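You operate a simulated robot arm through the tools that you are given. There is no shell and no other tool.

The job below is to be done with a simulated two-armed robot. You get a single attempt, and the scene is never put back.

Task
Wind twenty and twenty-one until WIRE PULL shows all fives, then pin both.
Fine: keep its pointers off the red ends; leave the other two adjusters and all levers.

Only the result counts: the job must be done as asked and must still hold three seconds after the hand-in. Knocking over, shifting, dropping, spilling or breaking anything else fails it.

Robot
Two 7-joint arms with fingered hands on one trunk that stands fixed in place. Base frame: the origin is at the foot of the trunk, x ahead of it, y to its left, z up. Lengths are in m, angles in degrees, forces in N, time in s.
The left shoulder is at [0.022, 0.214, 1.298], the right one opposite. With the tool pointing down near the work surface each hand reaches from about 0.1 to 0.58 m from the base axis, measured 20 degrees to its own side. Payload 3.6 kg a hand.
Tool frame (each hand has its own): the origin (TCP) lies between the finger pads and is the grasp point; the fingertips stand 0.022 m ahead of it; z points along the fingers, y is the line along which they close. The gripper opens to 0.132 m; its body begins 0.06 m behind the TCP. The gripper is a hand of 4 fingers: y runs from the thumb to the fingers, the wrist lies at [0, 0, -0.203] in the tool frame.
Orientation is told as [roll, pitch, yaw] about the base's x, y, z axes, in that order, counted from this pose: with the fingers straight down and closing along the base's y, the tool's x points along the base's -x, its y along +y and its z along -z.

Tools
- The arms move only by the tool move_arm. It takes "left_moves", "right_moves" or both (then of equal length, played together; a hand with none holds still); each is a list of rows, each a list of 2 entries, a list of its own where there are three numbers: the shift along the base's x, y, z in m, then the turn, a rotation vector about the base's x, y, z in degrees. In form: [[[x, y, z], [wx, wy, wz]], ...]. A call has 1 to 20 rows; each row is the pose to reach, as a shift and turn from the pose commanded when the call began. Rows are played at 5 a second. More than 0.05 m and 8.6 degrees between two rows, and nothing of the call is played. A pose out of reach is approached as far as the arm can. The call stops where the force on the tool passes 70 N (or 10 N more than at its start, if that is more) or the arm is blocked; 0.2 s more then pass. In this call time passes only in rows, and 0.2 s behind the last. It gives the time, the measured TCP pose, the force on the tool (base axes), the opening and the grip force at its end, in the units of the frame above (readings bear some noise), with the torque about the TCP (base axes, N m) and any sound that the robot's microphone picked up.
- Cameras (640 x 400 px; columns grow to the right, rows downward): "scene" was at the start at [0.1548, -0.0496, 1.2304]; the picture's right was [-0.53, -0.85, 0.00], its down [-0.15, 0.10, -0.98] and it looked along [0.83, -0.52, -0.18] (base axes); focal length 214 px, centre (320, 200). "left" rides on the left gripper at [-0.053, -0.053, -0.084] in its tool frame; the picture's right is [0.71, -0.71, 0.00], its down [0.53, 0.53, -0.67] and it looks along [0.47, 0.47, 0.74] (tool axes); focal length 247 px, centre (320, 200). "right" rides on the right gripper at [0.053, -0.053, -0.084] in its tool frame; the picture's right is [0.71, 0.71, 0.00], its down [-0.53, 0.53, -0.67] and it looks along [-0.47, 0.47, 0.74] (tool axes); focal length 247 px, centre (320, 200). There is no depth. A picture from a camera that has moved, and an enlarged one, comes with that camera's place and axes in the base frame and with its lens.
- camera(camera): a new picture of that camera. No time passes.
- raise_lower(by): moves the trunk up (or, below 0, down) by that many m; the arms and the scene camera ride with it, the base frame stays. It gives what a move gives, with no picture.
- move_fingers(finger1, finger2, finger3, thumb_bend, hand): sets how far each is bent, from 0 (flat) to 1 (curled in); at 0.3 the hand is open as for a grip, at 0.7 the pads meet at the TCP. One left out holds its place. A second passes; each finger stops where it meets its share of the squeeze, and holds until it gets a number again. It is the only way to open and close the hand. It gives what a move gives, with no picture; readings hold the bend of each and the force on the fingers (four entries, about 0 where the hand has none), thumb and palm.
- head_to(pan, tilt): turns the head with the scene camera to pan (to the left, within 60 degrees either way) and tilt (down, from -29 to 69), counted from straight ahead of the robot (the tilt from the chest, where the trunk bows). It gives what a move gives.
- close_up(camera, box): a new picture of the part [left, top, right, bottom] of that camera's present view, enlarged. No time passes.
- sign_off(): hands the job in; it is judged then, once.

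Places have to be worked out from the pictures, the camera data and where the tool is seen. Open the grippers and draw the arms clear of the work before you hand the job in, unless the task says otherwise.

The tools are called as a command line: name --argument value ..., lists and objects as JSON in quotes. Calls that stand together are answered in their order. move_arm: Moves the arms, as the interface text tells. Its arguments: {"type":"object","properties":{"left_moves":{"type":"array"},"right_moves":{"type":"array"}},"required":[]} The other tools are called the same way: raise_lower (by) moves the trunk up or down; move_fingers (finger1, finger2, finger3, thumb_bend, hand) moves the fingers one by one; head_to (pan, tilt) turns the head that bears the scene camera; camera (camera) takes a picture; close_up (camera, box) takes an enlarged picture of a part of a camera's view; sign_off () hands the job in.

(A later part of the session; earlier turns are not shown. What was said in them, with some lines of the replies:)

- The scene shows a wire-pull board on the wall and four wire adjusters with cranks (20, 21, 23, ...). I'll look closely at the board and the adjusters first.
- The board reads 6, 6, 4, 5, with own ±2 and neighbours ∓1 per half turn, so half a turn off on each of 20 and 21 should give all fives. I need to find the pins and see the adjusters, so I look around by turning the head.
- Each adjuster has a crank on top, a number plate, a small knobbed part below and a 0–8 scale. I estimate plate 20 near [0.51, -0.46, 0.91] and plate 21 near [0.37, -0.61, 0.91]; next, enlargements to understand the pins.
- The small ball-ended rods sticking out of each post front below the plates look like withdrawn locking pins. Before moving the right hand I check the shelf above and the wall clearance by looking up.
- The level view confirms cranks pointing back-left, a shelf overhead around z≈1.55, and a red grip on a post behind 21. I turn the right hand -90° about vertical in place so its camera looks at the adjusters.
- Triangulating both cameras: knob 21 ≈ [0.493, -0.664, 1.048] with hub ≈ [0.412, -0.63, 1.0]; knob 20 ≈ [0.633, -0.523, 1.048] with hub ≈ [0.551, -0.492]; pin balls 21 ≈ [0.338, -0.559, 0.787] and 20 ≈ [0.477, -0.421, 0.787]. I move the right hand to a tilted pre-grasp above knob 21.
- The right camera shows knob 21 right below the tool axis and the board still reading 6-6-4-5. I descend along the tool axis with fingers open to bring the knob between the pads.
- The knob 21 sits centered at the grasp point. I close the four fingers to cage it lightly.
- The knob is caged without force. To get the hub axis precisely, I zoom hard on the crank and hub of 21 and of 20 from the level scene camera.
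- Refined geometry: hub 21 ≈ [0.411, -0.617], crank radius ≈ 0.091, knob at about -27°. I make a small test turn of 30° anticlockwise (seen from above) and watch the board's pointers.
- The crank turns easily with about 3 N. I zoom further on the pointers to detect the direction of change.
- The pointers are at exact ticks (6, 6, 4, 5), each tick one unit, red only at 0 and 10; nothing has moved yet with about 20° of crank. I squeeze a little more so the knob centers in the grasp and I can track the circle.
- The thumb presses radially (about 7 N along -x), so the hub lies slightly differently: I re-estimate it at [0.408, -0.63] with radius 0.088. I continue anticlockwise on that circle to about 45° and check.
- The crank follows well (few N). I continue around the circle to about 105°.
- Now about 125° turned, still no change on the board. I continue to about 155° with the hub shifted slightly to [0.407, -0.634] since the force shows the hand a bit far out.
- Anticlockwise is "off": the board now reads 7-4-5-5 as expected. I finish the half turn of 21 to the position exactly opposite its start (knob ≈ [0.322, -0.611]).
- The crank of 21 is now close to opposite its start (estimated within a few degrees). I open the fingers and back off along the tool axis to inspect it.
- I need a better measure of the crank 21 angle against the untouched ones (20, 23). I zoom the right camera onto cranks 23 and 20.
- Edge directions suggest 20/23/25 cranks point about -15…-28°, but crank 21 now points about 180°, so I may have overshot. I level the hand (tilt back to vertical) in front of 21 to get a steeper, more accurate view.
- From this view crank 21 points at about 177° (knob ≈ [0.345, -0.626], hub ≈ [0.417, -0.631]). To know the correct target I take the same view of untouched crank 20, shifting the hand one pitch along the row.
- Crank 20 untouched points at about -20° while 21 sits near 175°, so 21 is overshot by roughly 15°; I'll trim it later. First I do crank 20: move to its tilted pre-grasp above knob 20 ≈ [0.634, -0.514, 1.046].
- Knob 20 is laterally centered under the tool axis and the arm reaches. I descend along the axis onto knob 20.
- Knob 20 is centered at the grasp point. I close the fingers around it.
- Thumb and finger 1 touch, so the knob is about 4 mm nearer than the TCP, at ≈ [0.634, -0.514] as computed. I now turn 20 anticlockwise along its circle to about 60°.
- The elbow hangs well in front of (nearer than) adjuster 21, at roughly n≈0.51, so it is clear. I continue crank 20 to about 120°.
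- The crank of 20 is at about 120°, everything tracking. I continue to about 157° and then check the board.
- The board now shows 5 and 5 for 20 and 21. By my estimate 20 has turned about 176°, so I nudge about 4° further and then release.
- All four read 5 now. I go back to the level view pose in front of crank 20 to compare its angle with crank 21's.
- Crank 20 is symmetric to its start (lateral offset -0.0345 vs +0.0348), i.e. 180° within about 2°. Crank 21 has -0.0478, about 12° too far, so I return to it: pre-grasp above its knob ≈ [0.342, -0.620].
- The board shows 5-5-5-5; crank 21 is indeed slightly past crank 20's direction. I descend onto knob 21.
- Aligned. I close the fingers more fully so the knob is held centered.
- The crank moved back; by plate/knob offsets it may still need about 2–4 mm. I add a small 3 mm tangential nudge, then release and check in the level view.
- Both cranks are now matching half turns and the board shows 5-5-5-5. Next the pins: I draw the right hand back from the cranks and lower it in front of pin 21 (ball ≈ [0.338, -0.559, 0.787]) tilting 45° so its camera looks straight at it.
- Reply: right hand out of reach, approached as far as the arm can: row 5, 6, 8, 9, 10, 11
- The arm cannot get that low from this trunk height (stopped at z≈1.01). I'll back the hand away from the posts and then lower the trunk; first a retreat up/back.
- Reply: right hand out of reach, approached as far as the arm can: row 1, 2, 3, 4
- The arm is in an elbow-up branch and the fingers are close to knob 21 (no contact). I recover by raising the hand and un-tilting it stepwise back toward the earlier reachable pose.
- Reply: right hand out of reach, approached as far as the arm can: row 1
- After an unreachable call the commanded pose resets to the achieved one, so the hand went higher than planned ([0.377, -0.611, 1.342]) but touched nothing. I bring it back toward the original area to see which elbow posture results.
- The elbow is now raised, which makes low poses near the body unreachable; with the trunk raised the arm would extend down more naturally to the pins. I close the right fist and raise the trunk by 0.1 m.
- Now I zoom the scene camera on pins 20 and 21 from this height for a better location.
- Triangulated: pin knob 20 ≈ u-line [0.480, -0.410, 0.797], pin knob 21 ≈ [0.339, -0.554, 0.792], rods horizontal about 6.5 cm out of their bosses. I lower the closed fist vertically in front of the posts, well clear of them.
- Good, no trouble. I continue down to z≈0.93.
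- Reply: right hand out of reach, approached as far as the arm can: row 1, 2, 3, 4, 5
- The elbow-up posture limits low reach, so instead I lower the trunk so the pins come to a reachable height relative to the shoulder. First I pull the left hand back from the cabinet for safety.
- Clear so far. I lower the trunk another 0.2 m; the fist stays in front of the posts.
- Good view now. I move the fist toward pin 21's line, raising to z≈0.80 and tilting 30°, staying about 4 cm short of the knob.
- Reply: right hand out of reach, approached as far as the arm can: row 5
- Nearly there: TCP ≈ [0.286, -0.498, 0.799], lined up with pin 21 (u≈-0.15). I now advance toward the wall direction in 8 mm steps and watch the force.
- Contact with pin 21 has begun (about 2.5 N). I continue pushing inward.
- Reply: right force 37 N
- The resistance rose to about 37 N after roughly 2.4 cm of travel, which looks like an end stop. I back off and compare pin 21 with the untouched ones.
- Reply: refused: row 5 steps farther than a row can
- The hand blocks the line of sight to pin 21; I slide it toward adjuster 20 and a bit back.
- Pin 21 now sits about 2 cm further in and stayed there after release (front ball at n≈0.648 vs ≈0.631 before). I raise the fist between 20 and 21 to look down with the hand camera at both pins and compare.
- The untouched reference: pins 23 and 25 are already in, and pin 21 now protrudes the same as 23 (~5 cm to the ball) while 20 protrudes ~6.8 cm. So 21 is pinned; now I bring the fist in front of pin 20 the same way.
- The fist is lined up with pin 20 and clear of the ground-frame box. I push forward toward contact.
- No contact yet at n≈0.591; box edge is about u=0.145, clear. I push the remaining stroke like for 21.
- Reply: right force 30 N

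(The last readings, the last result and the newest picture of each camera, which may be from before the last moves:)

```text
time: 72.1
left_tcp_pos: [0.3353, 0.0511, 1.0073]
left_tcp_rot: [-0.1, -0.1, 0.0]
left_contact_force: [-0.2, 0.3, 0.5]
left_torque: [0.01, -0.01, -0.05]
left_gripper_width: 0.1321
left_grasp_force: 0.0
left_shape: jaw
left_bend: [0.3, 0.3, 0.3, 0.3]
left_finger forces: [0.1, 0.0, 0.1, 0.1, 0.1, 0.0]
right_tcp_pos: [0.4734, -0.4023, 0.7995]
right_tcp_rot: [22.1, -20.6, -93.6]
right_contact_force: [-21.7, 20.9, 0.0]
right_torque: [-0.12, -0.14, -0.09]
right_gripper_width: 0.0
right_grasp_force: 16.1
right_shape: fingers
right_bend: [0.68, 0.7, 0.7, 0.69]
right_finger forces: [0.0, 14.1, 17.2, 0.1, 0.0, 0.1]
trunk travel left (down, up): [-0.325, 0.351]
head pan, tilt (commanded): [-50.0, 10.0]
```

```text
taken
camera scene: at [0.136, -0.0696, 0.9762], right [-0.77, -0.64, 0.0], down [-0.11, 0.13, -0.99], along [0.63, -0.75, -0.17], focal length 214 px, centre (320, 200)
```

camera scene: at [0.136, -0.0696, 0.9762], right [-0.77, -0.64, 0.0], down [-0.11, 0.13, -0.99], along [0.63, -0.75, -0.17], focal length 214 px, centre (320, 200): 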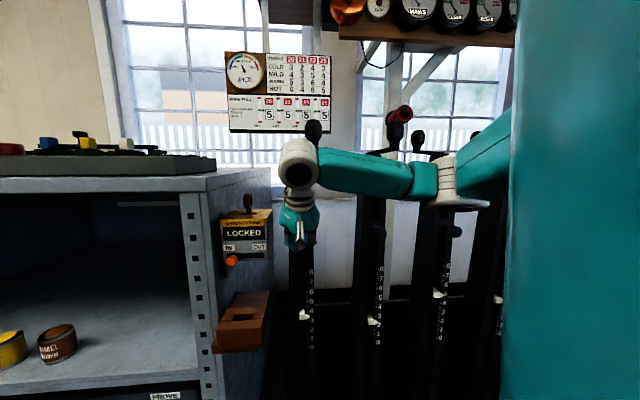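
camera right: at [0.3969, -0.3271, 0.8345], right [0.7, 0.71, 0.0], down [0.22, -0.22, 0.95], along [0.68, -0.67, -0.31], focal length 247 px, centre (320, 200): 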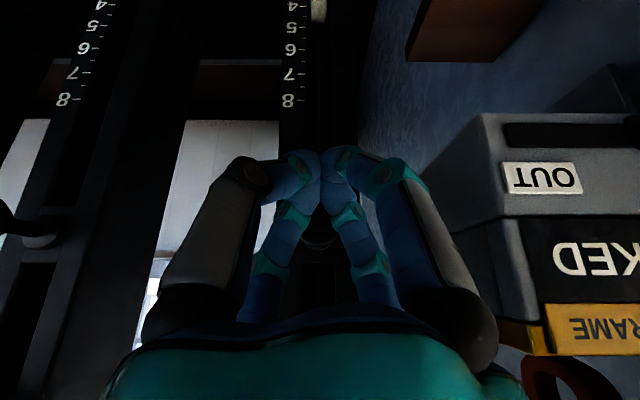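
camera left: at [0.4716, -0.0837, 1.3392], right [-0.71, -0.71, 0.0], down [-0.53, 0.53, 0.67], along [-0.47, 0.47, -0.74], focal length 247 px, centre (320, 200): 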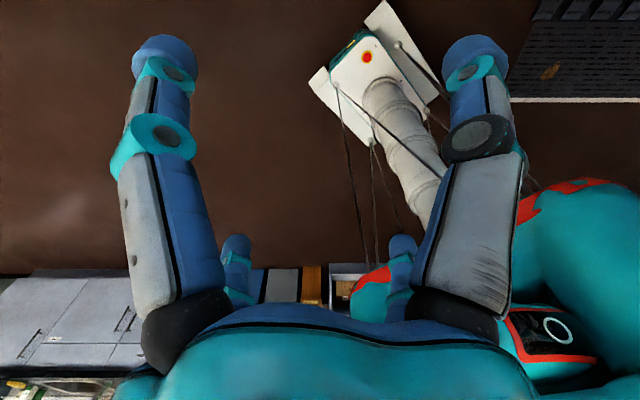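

30 N at TCP n≈0.619, the same depth as pin 21's stop. I press slightly more to be sure it is home, then back off.

move_arm --right_moves '[[[0.0025, -0.0025, 0], [0, 0, 0]], [[0.004, -0.004, 0], [0, 0, 0]], [[0.004, -0.004, 0], [0, 0, 0]]]'

move_arm --right_moves '[[[-0.014, 0.014, 0], [0, 0, 0]], [[-0.03, 0.03, 0], [0, 0, 0]], [[-0.046, 0.046, 0], [0, 0, 0]], [[-0.06, 0.06, 0], [0, 0, 0]]]'

camera --camera "scene"

camera --camera "right"

```text
time: 72.9
left_tcp_pos: [0.3341, 0.0531, 1.0078]
left_tcp_rot: [-0.2, -0.2, 0.1]
left_contact_force: [0.3, 0.9, 0.6]
left_torque: [0.02, -0.01, 0.03]
left_gripper_width: 0.132
left_grasp_force: 0.1
left_shape: jaw
left_bend: [0.3, 0.3, 0.3, 0.3]
left_finger forces: [0.1, 0.0, 0.0, 0.0, 0.1, 0.1]
right_tcp_pos: [0.4739, -0.402, 0.8001]
right_tcp_rot: [21.6, -20.2, -93.2]
right_contact_force: [-38.3, 39.1, -1.8]
right_torque: [-0.16, -0.18, -0.03]
right_gripper_width: 0.0
right_grasp_force: 28.1
right_shape: fingers
right_bend: [0.68, 0.7, 0.7, 0.69]
right_finger forces: [0.0, 26.2, 28.8, 0.0, 0.1, 0.1]
trunk travel left (down, up): [-0.325, 0.351]
head pan, tilt (commanded): [-50.0, 10.0]
```

```text
time: 73.9
left_tcp_pos: [0.3378, 0.0498, 1.0065]
left_tcp_rot: [0.0, 0.0, 0.0]
left_contact_force: [-0.6, 0.5, 0.4]
left_torque: [-0.01, 0.02, -0.02]
left_gripper_width: 0.1319
left_grasp_force: 0.0
left_shape: jaw
left_bend: [0.3, 0.3, 0.3, 0.3]
left_finger forces: [0.0, 0.0, 0.0, 0.0, 0.1, 0.0]
right_tcp_pos: [0.4208, -0.3504, 0.7989]
right_tcp_rot: [22.4, -20.9, -94.3]
right_contact_force: [0.1, 0.1, -1.1]
right_torque: [-0.03, -0.02, 0.02]
right_gripper_width: 0.0
right_grasp_force: 0.1
right_shape: fingers
right_bend: [0.69, 0.69, 0.69, 0.69]
right_finger forces: [0.0, 0.0, 0.0, 0.1, 0.1, 0.0]
trunk travel left (down, up): [-0.325, 0.351]
head pan, tilt (commanded): [-50.0, 10.0]
```

```text
taken
camera scene: at [0.1382, -0.0712, 0.9757], right [-0.77, -0.64, 0.0], down [-0.11, 0.13, -0.98], along [0.63, -0.75, -0.17], focal length 214 px, centre (320, 200)
```

scene: 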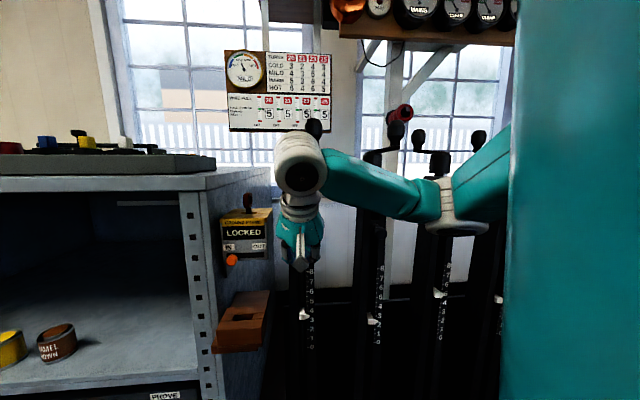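

```text
taken
camera right: at [0.3448, -0.2757, 0.8341], right [0.71, 0.71, 0.0], down [0.22, -0.22, 0.95], along [0.67, -0.67, -0.31], focal length 247 px, centre (320, 200)
```

right: 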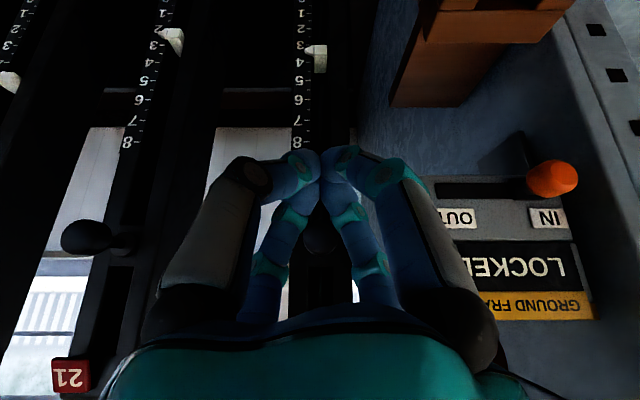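

At 55 N it did not move further, so pin 20 is home. I move the fist sideways and back to view both pins and the board.

move_arm --right_moves '[[[-0.03, 0.005, -0.01], [2.5, 2.5, 0]], [[-0.055, -0.015, -0.02], [5, 5, 0]], [[-0.08, -0.035, -0.03], [7.5, 7.5, 0]], [[-0.1025, -0.053, -0.04], [10, 10, 0]]]'

camera --camera "scene"

close_up --camera "scene" --box '[280, 205, 330, 260]'

close_up --camera "scene" --box '[220, 40, 350, 140]'

```text
time: 74.9
left_tcp_pos: [0.3367, 0.0494, 1.0063]
left_tcp_rot: [-0.1, 0.0, 0.0]
left_contact_force: [0.4, 0.7, -0.5]
left_torque: [0.01, 0.02, -0.03]
left_gripper_width: 0.132
left_grasp_force: 0.0
left_shape: jaw
left_bend: [0.3, 0.3, 0.3, 0.3]
left_finger forces: [0.0, 0.1, 0.0, 0.0, 0.0, 0.0]
right_tcp_pos: [0.3171, -0.4052, 0.7607]
right_tcp_rot: [11.5, -11.3, -91.0]
right_contact_force: [0.2, -0.9, -0.5]
right_torque: [0.01, 0.05, -0.02]
right_gripper_width: 0.0
right_grasp_force: 0.0
right_shape: fingers
right_bend: [0.69, 0.69, 0.69, 0.69]
right_finger forces: [0.0, 0.1, 0.1, 0.0, 0.0, 0.1]
trunk travel left (down, up): [-0.325, 0.351]
head pan, tilt (commanded): [-50.0, 10.0]
```

```text
taken
camera scene: at [0.1377, -0.0712, 0.9758], right [-0.77, -0.64, 0.0], down [-0.11, 0.13, -0.98], along [0.63, -0.75, -0.17], focal length 214 px, centre (320, 200)
```

scene: 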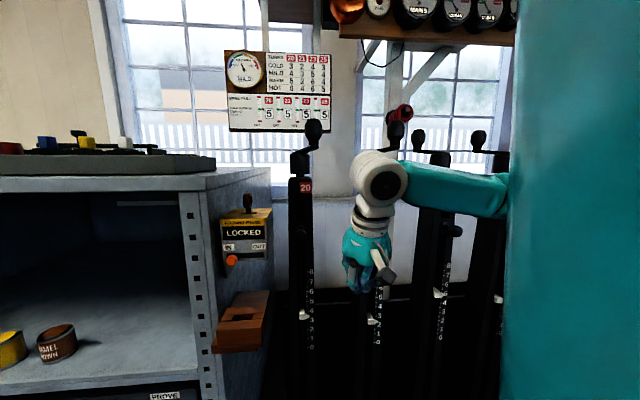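

```text
7.27 times, centred on (305, 232) of scene
camera zoom: at [0.1377, -0.0712, 0.9758], right [-0.77, -0.64, 0.0], down [-0.11, 0.13, -0.98], along [0.63, -0.75, -0.17], focal length 1560 px, centre (429, -36)
```

zoom: 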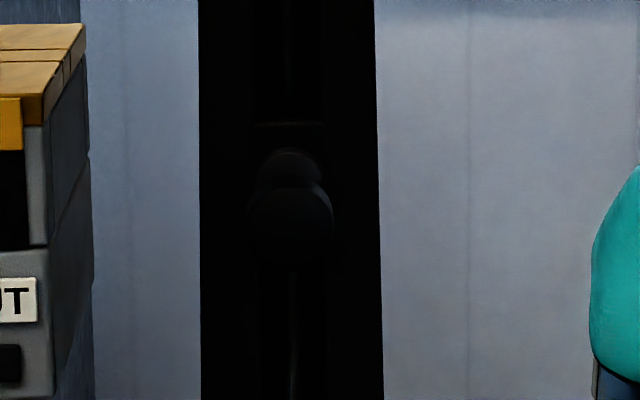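

```text
4.00 times, centred on (285, 90) of scene
camera zoom: at [0.1377, -0.0712, 0.9758], right [-0.77, -0.64, 0.0], down [-0.11, 0.13, -0.98], along [0.63, -0.75, -0.17], focal length 858 px, centre (460, 640)
```

zoom: 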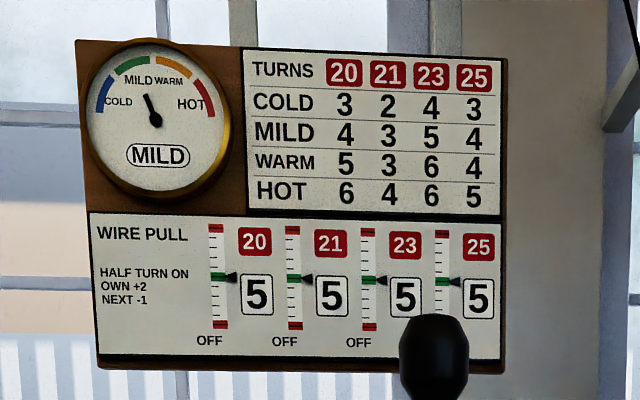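

Pin 20 moved in by the same 2 cm and the board shows 5-5-5-5 with pointers on green. I raise the trunk back, keeping the hand clear of the posts.

move_arm --right_moves '[[[-0.01, 0.02, 0], [0, 0, 0]], [[-0.02, 0.04, 0], [0, 0, 0]]]'

raise_lower --by 0.25

camera --camera "scene"

camera --camera "right"

```text
time: 75.5
left_tcp_pos: [0.3368, 0.0498, 1.0056]
left_tcp_rot: [0.1, 0.0, 0.1]
left_contact_force: [-0.2, -0.1, -0.2]
left_torque: [0.01, -0.02, 0.0]
left_gripper_width: 0.132
left_grasp_force: 0.0
left_shape: jaw
left_bend: [0.3, 0.3, 0.3, 0.3]
left_finger forces: [0.1, 0.0, 0.0, 0.0, 0.0, 0.0]
right_tcp_pos: [0.3, -0.363, 0.7583]
right_tcp_rot: [11.5, -11.4, -91.2]
right_contact_force: [0.4, -0.2, -0.2]
right_torque: [-0.01, 0.0, 0.0]
right_gripper_width: 0.0002
right_grasp_force: 0.1
right_shape: fingers
right_bend: [0.69, 0.69, 0.69, 0.69]
right_finger forces: [0.0, 0.1, 0.0, 0.0, 0.1, 0.1]
trunk travel left (down, up): [-0.325, 0.351]
head pan, tilt (commanded): [-50.0, 10.0]
```

```text
time: 78.1
left_tcp_pos: [0.3377, 0.0502, 1.2563]
left_tcp_rot: [0.0, 0.0, 0.1]
left_contact_force: [0.2, -0.2, 0.0]
left_torque: [0.0, 0.0, -0.02]
left_gripper_width: 0.1319
left_grasp_force: 0.1
left_shape: jaw
left_bend: [0.3, 0.3, 0.3, 0.3]
left_finger forces: [0.0, 0.0, 0.1, 0.0, 0.0, 0.0]
right_tcp_pos: [0.2975, -0.3635, 1.0083]
right_tcp_rot: [11.4, -11.4, -91.1]
right_contact_force: [-1.1, -0.5, -0.4]
right_torque: [0.0, 0.01, 0.01]
right_gripper_width: 0.0001
right_grasp_force: 0.0
right_shape: fingers
right_bend: [0.69, 0.69, 0.69, 0.69]
right_finger forces: [0.1, 0.0, 0.1, 0.1, 0.0, 0.0]
trunk travel left (down, up): [-0.575, 0.101]
head pan, tilt (commanded): [-50.0, 10.0]
```

```text
taken
camera scene: at [0.1358, -0.0712, 1.2308], right [-0.77, -0.64, 0.0], down [-0.11, 0.13, -0.98], along [0.63, -0.75, -0.17], focal length 214 px, centre (320, 200)
```

scene: 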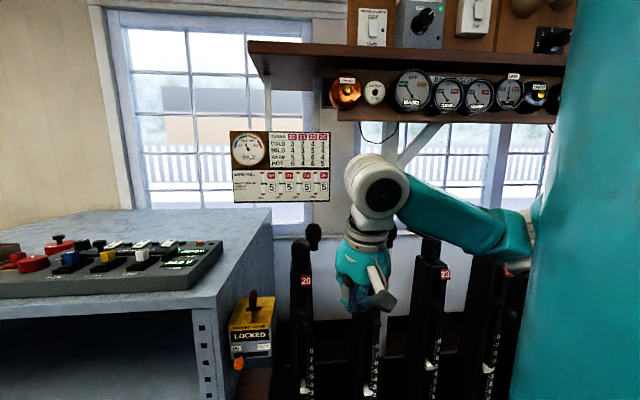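

```text
taken
camera right: at [0.2304, -0.2961, 1.0687], right [0.71, 0.71, 0.0], down [0.38, -0.37, 0.85], along [0.6, -0.6, -0.53], focal length 247 px, centre (320, 200)
```

right: 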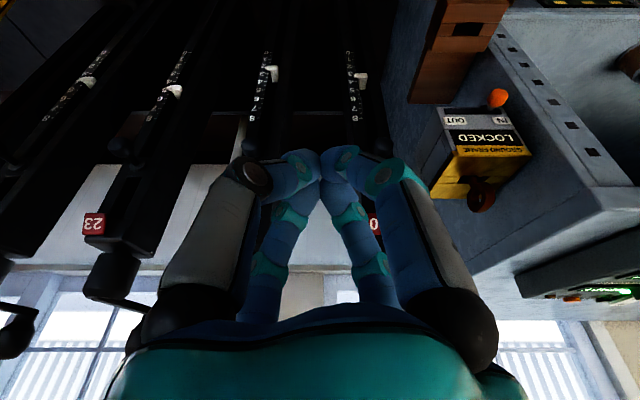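

All clear. I raise the right hand to a safe parking pose near its start, un-tilting it on the way.

move_arm --right_moves '[[[0.007, -0.004, 0.042], [2.2, 2.2, 0]], [[0.014, -0.008, 0.084], [4.5, 4.5, 0]], [[0.021, -0.012, 0.126], [6.8, 6.8, 0]], [[0.028, -0.016, 0.168], [9, 9, 0]], [[0.033, -0.018, 0.21], [11.3, 11.3, 0]]]'

camera --camera "scene"

camera --camera "right"

```text
time: 79.3
left_tcp_pos: [0.3372, 0.0493, 1.2565]
left_tcp_rot: [0.1, 0.0, 0.1]
left_contact_force: [0.9, -0.3, 0.1]
left_torque: [0.01, -0.02, 0.01]
left_gripper_width: 0.1318
left_grasp_force: 0.0
left_shape: jaw
left_bend: [0.3, 0.3, 0.3, 0.3]
left_finger forces: [0.0, 0.1, 0.0, 0.1, 0.1, 0.0]
right_tcp_pos: [0.3295, -0.381, 1.2186]
right_tcp_rot: [0.0, -0.1, -90.0]
right_contact_force: [0.3, -0.3, 0.4]
right_torque: [0.0, 0.0, -0.01]
right_gripper_width: 0.0
right_grasp_force: 0.0
right_shape: fingers
right_bend: [0.69, 0.69, 0.69, 0.69]
right_finger forces: [0.0, 0.1, 0.0, 0.1, 0.0, 0.0]
trunk travel left (down, up): [-0.575, 0.101]
head pan, tilt (commanded): [-50.0, 10.0]
```

```text
taken
camera scene: at [0.1356, -0.0709, 1.2309], right [-0.77, -0.64, 0.0], down [-0.11, 0.13, -0.98], along [0.63, -0.75, -0.17], focal length 214 px, centre (320, 200)
```

scene: 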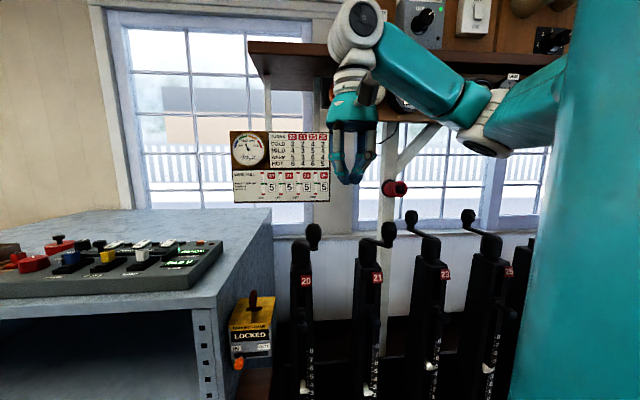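

```text
taken
camera right: at [0.2761, -0.3286, 1.3029], right [0.71, 0.71, 0.0], down [0.53, -0.53, 0.67], along [0.47, -0.47, -0.74], focal length 247 px, centre (320, 200)
```

right: 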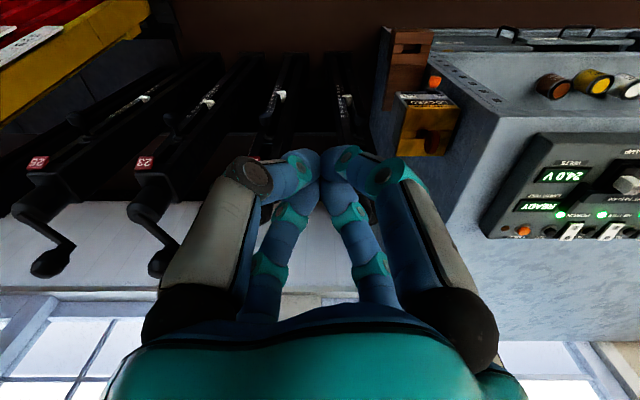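

Elbow is back down and everything is clear. I open the right hand and take close checks of the cranks, pins and board.

move_fingers --hand "right" --finger1 0.3 --finger2 0.3 --finger3 0.3 --thumb_bend 0.3

head_to --pan -50 --tilt 20

close_up --camera "scene" --box '[270, 190, 470, 330]'

close_up --camera "scene" --box '[220, 80, 350, 180]'

close_up --camera "right" --box '[240, 60, 390, 180]'

```text
time: 80.3
left_tcp_pos: [0.3374, 0.0489, 1.2562]
left_tcp_rot: [0.0, 0.0, 0.0]
left_contact_force: [-0.2, -0.4, -0.5]
left_torque: [-0.04, 0.01, 0.01]
left_gripper_width: 0.1321
left_grasp_force: 0.1
left_shape: jaw
left_bend: [0.3, 0.3, 0.3, 0.3]
left_finger forces: [0.1, 0.1, 0.0, 0.1, 0.0, 0.0]
right_tcp_pos: [0.3305, -0.3815, 1.2175]
right_tcp_rot: [0.1, -0.2, -90.0]
right_contact_force: [0.6, -0.3, -0.6]
right_torque: [0.01, -0.01, 0.02]
right_gripper_width: 0.0877
right_grasp_force: 0.1
right_shape: fingers
right_bend: [0.3, 0.3, 0.3, 0.3]
right_finger forces: [0.0, 0.0, 0.1, 0.1, 0.1, 0.1]
trunk travel left (down, up): [-0.575, 0.101]
head pan, tilt (commanded): [-50.0, 10.0]
```

```text
time: 81.0
left_tcp_pos: [0.3385, 0.0501, 1.2571]
left_tcp_rot: [0.1, -0.1, 0.0]
left_contact_force: [0.1, -0.3, -0.6]
left_torque: [-0.01, 0.01, -0.01]
left_gripper_width: 0.132
left_grasp_force: 0.0
left_shape: jaw
left_bend: [0.3, 0.3, 0.3, 0.3]
left_finger forces: [0.1, 0.1, 0.0, 0.1, 0.0, 0.0]
right_tcp_pos: [0.3309, -0.382, 1.2189]
right_tcp_rot: [0.1, -0.1, -90.0]
right_contact_force: [-0.4, 0.6, 0.5]
right_torque: [0.01, 0.05, -0.02]
right_gripper_width: 0.0873
right_grasp_force: 0.1
right_shape: fingers
right_bend: [0.3, 0.3, 0.3, 0.3]
right_finger forces: [0.0, 0.0, 0.0, 0.1, 0.0, 0.1]
trunk travel left (down, up): [-0.575, 0.101]
head pan, tilt (commanded): [-50.0, 20.0]
```

```text
2.86 times, centred on (370, 260) of scene
camera zoom: at [0.1359, -0.0713, 1.2147], right [-0.77, -0.64, 0.0], down [-0.22, 0.26, -0.94], along [0.6, -0.72, -0.34], focal length 613 px, centre (177, 29)
```

zoom: 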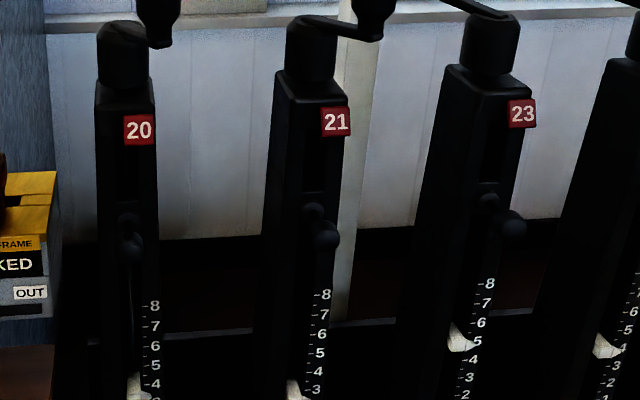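

```text
4.00 times, centred on (285, 130) of scene
camera zoom: at [0.1359, -0.0713, 1.2147], right [-0.77, -0.64, 0.0], down [-0.22, 0.26, -0.94], along [0.6, -0.72, -0.34], focal length 858 px, centre (460, 480)
```

zoom: 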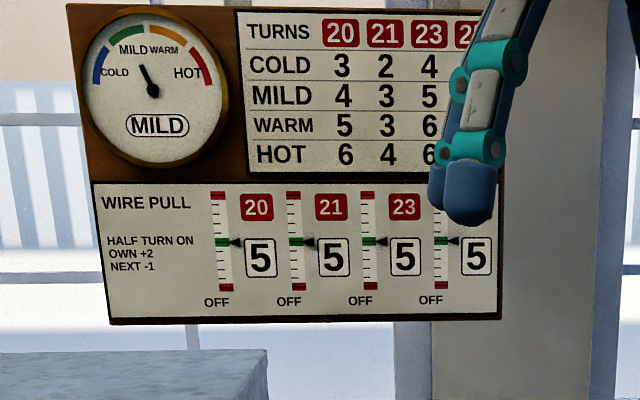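

```text
3.33 times, centred on (315, 120) of right
camera zoom: at [0.2763, -0.3288, 1.3021], right [0.71, 0.71, 0.0], down [0.53, -0.52, 0.67], along [0.47, -0.47, -0.74], focal length 823 px, centre (337, 467)
```

zoom: 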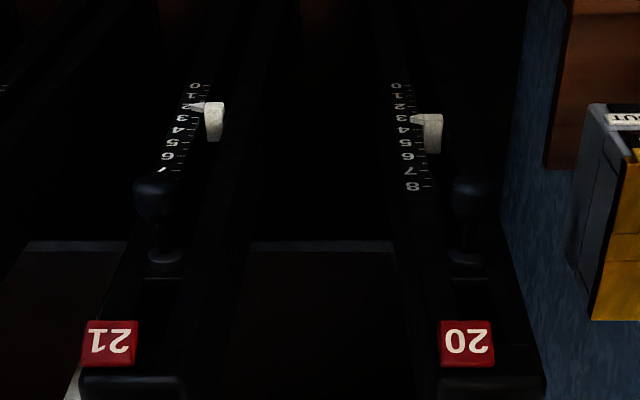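

Pins 20 and 21 both look shortened. I compare with 23 and 25's pins in the same camera at the same zoom.

close_up --camera "right" --box '[90, 60, 240, 180]'

close_up --camera "right" --box '[0, 60, 150, 180]'

close_up --camera "scene" --box '[300, 245, 460, 290]'

```text
3.33 times, centred on (165, 120) of right
camera zoom: at [0.2763, -0.3288, 1.3021], right [0.71, 0.71, 0.0], down [0.53, -0.52, 0.67], along [0.47, -0.47, -0.74], focal length 823 px, centre (837, 467)
```

zoom: 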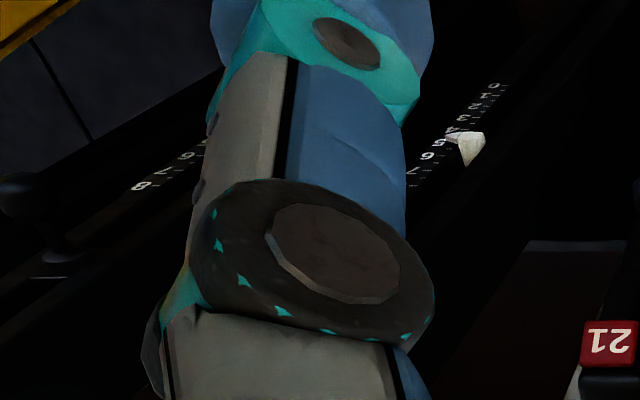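

```text
3.33 times, centred on (75, 120) of right
camera zoom: at [0.2763, -0.3288, 1.3021], right [0.71, 0.71, 0.0], down [0.53, -0.52, 0.67], along [0.47, -0.47, -0.74], focal length 823 px, centre (1137, 467)
```

zoom: 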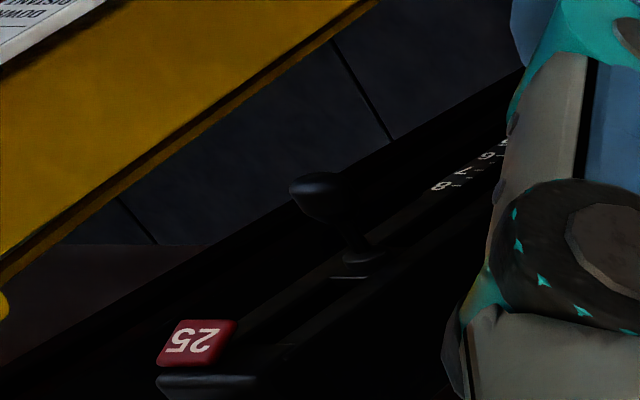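

```text
4.00 times, centred on (380, 268) of scene
camera zoom: at [0.1359, -0.0713, 1.2147], right [-0.77, -0.64, 0.0], down [-0.22, 0.26, -0.94], along [0.6, -0.72, -0.34], focal length 858 px, centre (80, -70)
```

zoom: 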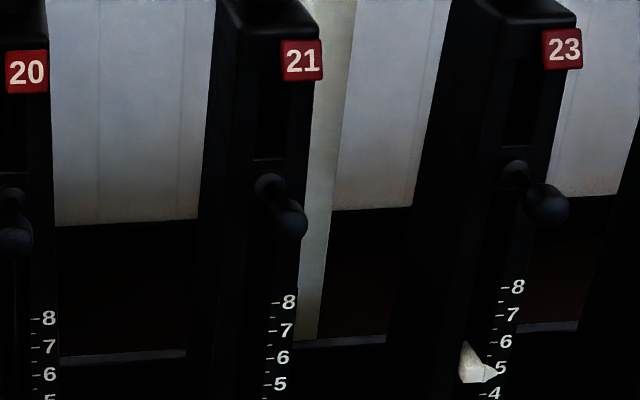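

close_up --camera "scene" --box '[285, 240, 335, 285]'

close_up --camera "scene" --box '[350, 240, 400, 285]'

close_up --camera "scene" --box '[415, 240, 465, 285]'

```text
8.89 times, centred on (310, 262) of scene
camera zoom: at [0.1359, -0.0713, 1.2147], right [-0.77, -0.64, 0.0], down [-0.22, 0.26, -0.94], along [0.6, -0.72, -0.34], focal length 1906 px, centre (409, -356)
```

zoom: 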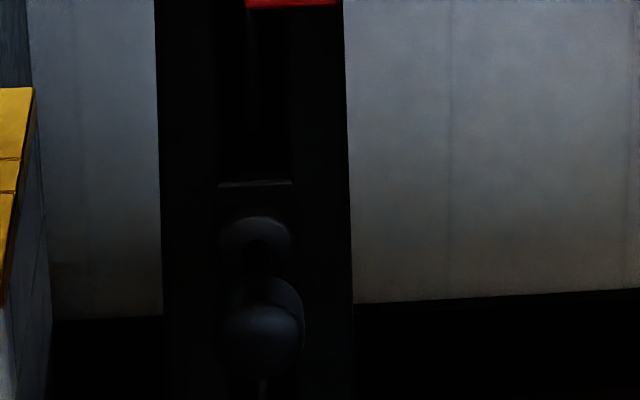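

```text
8.89 times, centred on (375, 262) of scene
camera zoom: at [0.1359, -0.0713, 1.2147], right [-0.77, -0.64, 0.0], down [-0.22, 0.26, -0.94], along [0.6, -0.72, -0.34], focal length 1906 px, centre (-169, -356)
```

zoom: 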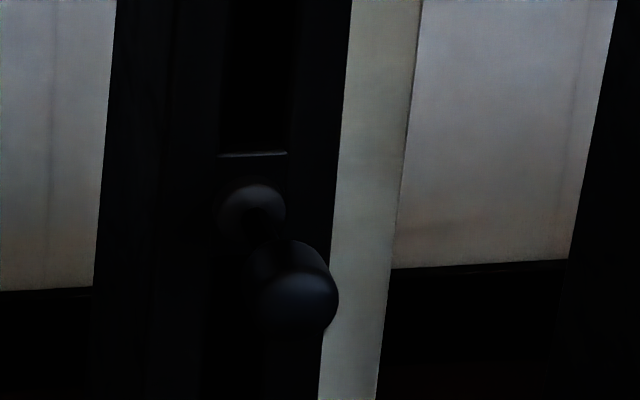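

```text
8.89 times, centred on (440, 262) of scene
camera zoom: at [0.1359, -0.0713, 1.2147], right [-0.77, -0.64, 0.0], down [-0.22, 0.26, -0.94], along [0.6, -0.72, -0.34], focal length 1906 px, centre (-747, -356)
```

zoom: 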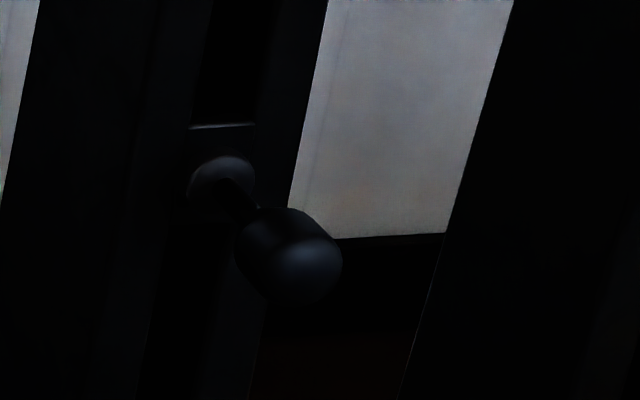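

Pins 20, 21 and the reference pin 23 all protrude the same (~4.0–4.5 cm), the board shows 5-5-5-5 with pointers on green, hands are open and clear. I hand the job in.

sign_off

```text
The job is handed in.
```

I wound adjusters 20 and 21 each half a turn off, and WIRE PULL now shows 5-5-5-5. Both pins are pushed home.

- **Winding:** the highest reading on the way was 7, so no pointer came near the red ends. I first turned 21 about 12° too far and brought it back. By the cameras, both cranks ended within a few degrees of a true half turn.
- **Pins:** 20 and 21 each moved in about 2 cm to a firm stop. From the pictures they now stick out as far as 23's pin, to within about half a centimetre. I took 23 and 25 to be already pinned.
- **Everything else:** I left 23, 25 and all the levers alone. While getting down to the pins the right arm went out of reach and passed close to knob 21, but I saw no contact in the force readings.

Before hand-in I opened both hands and drew the arms clear. I did not get a result back from the judging.
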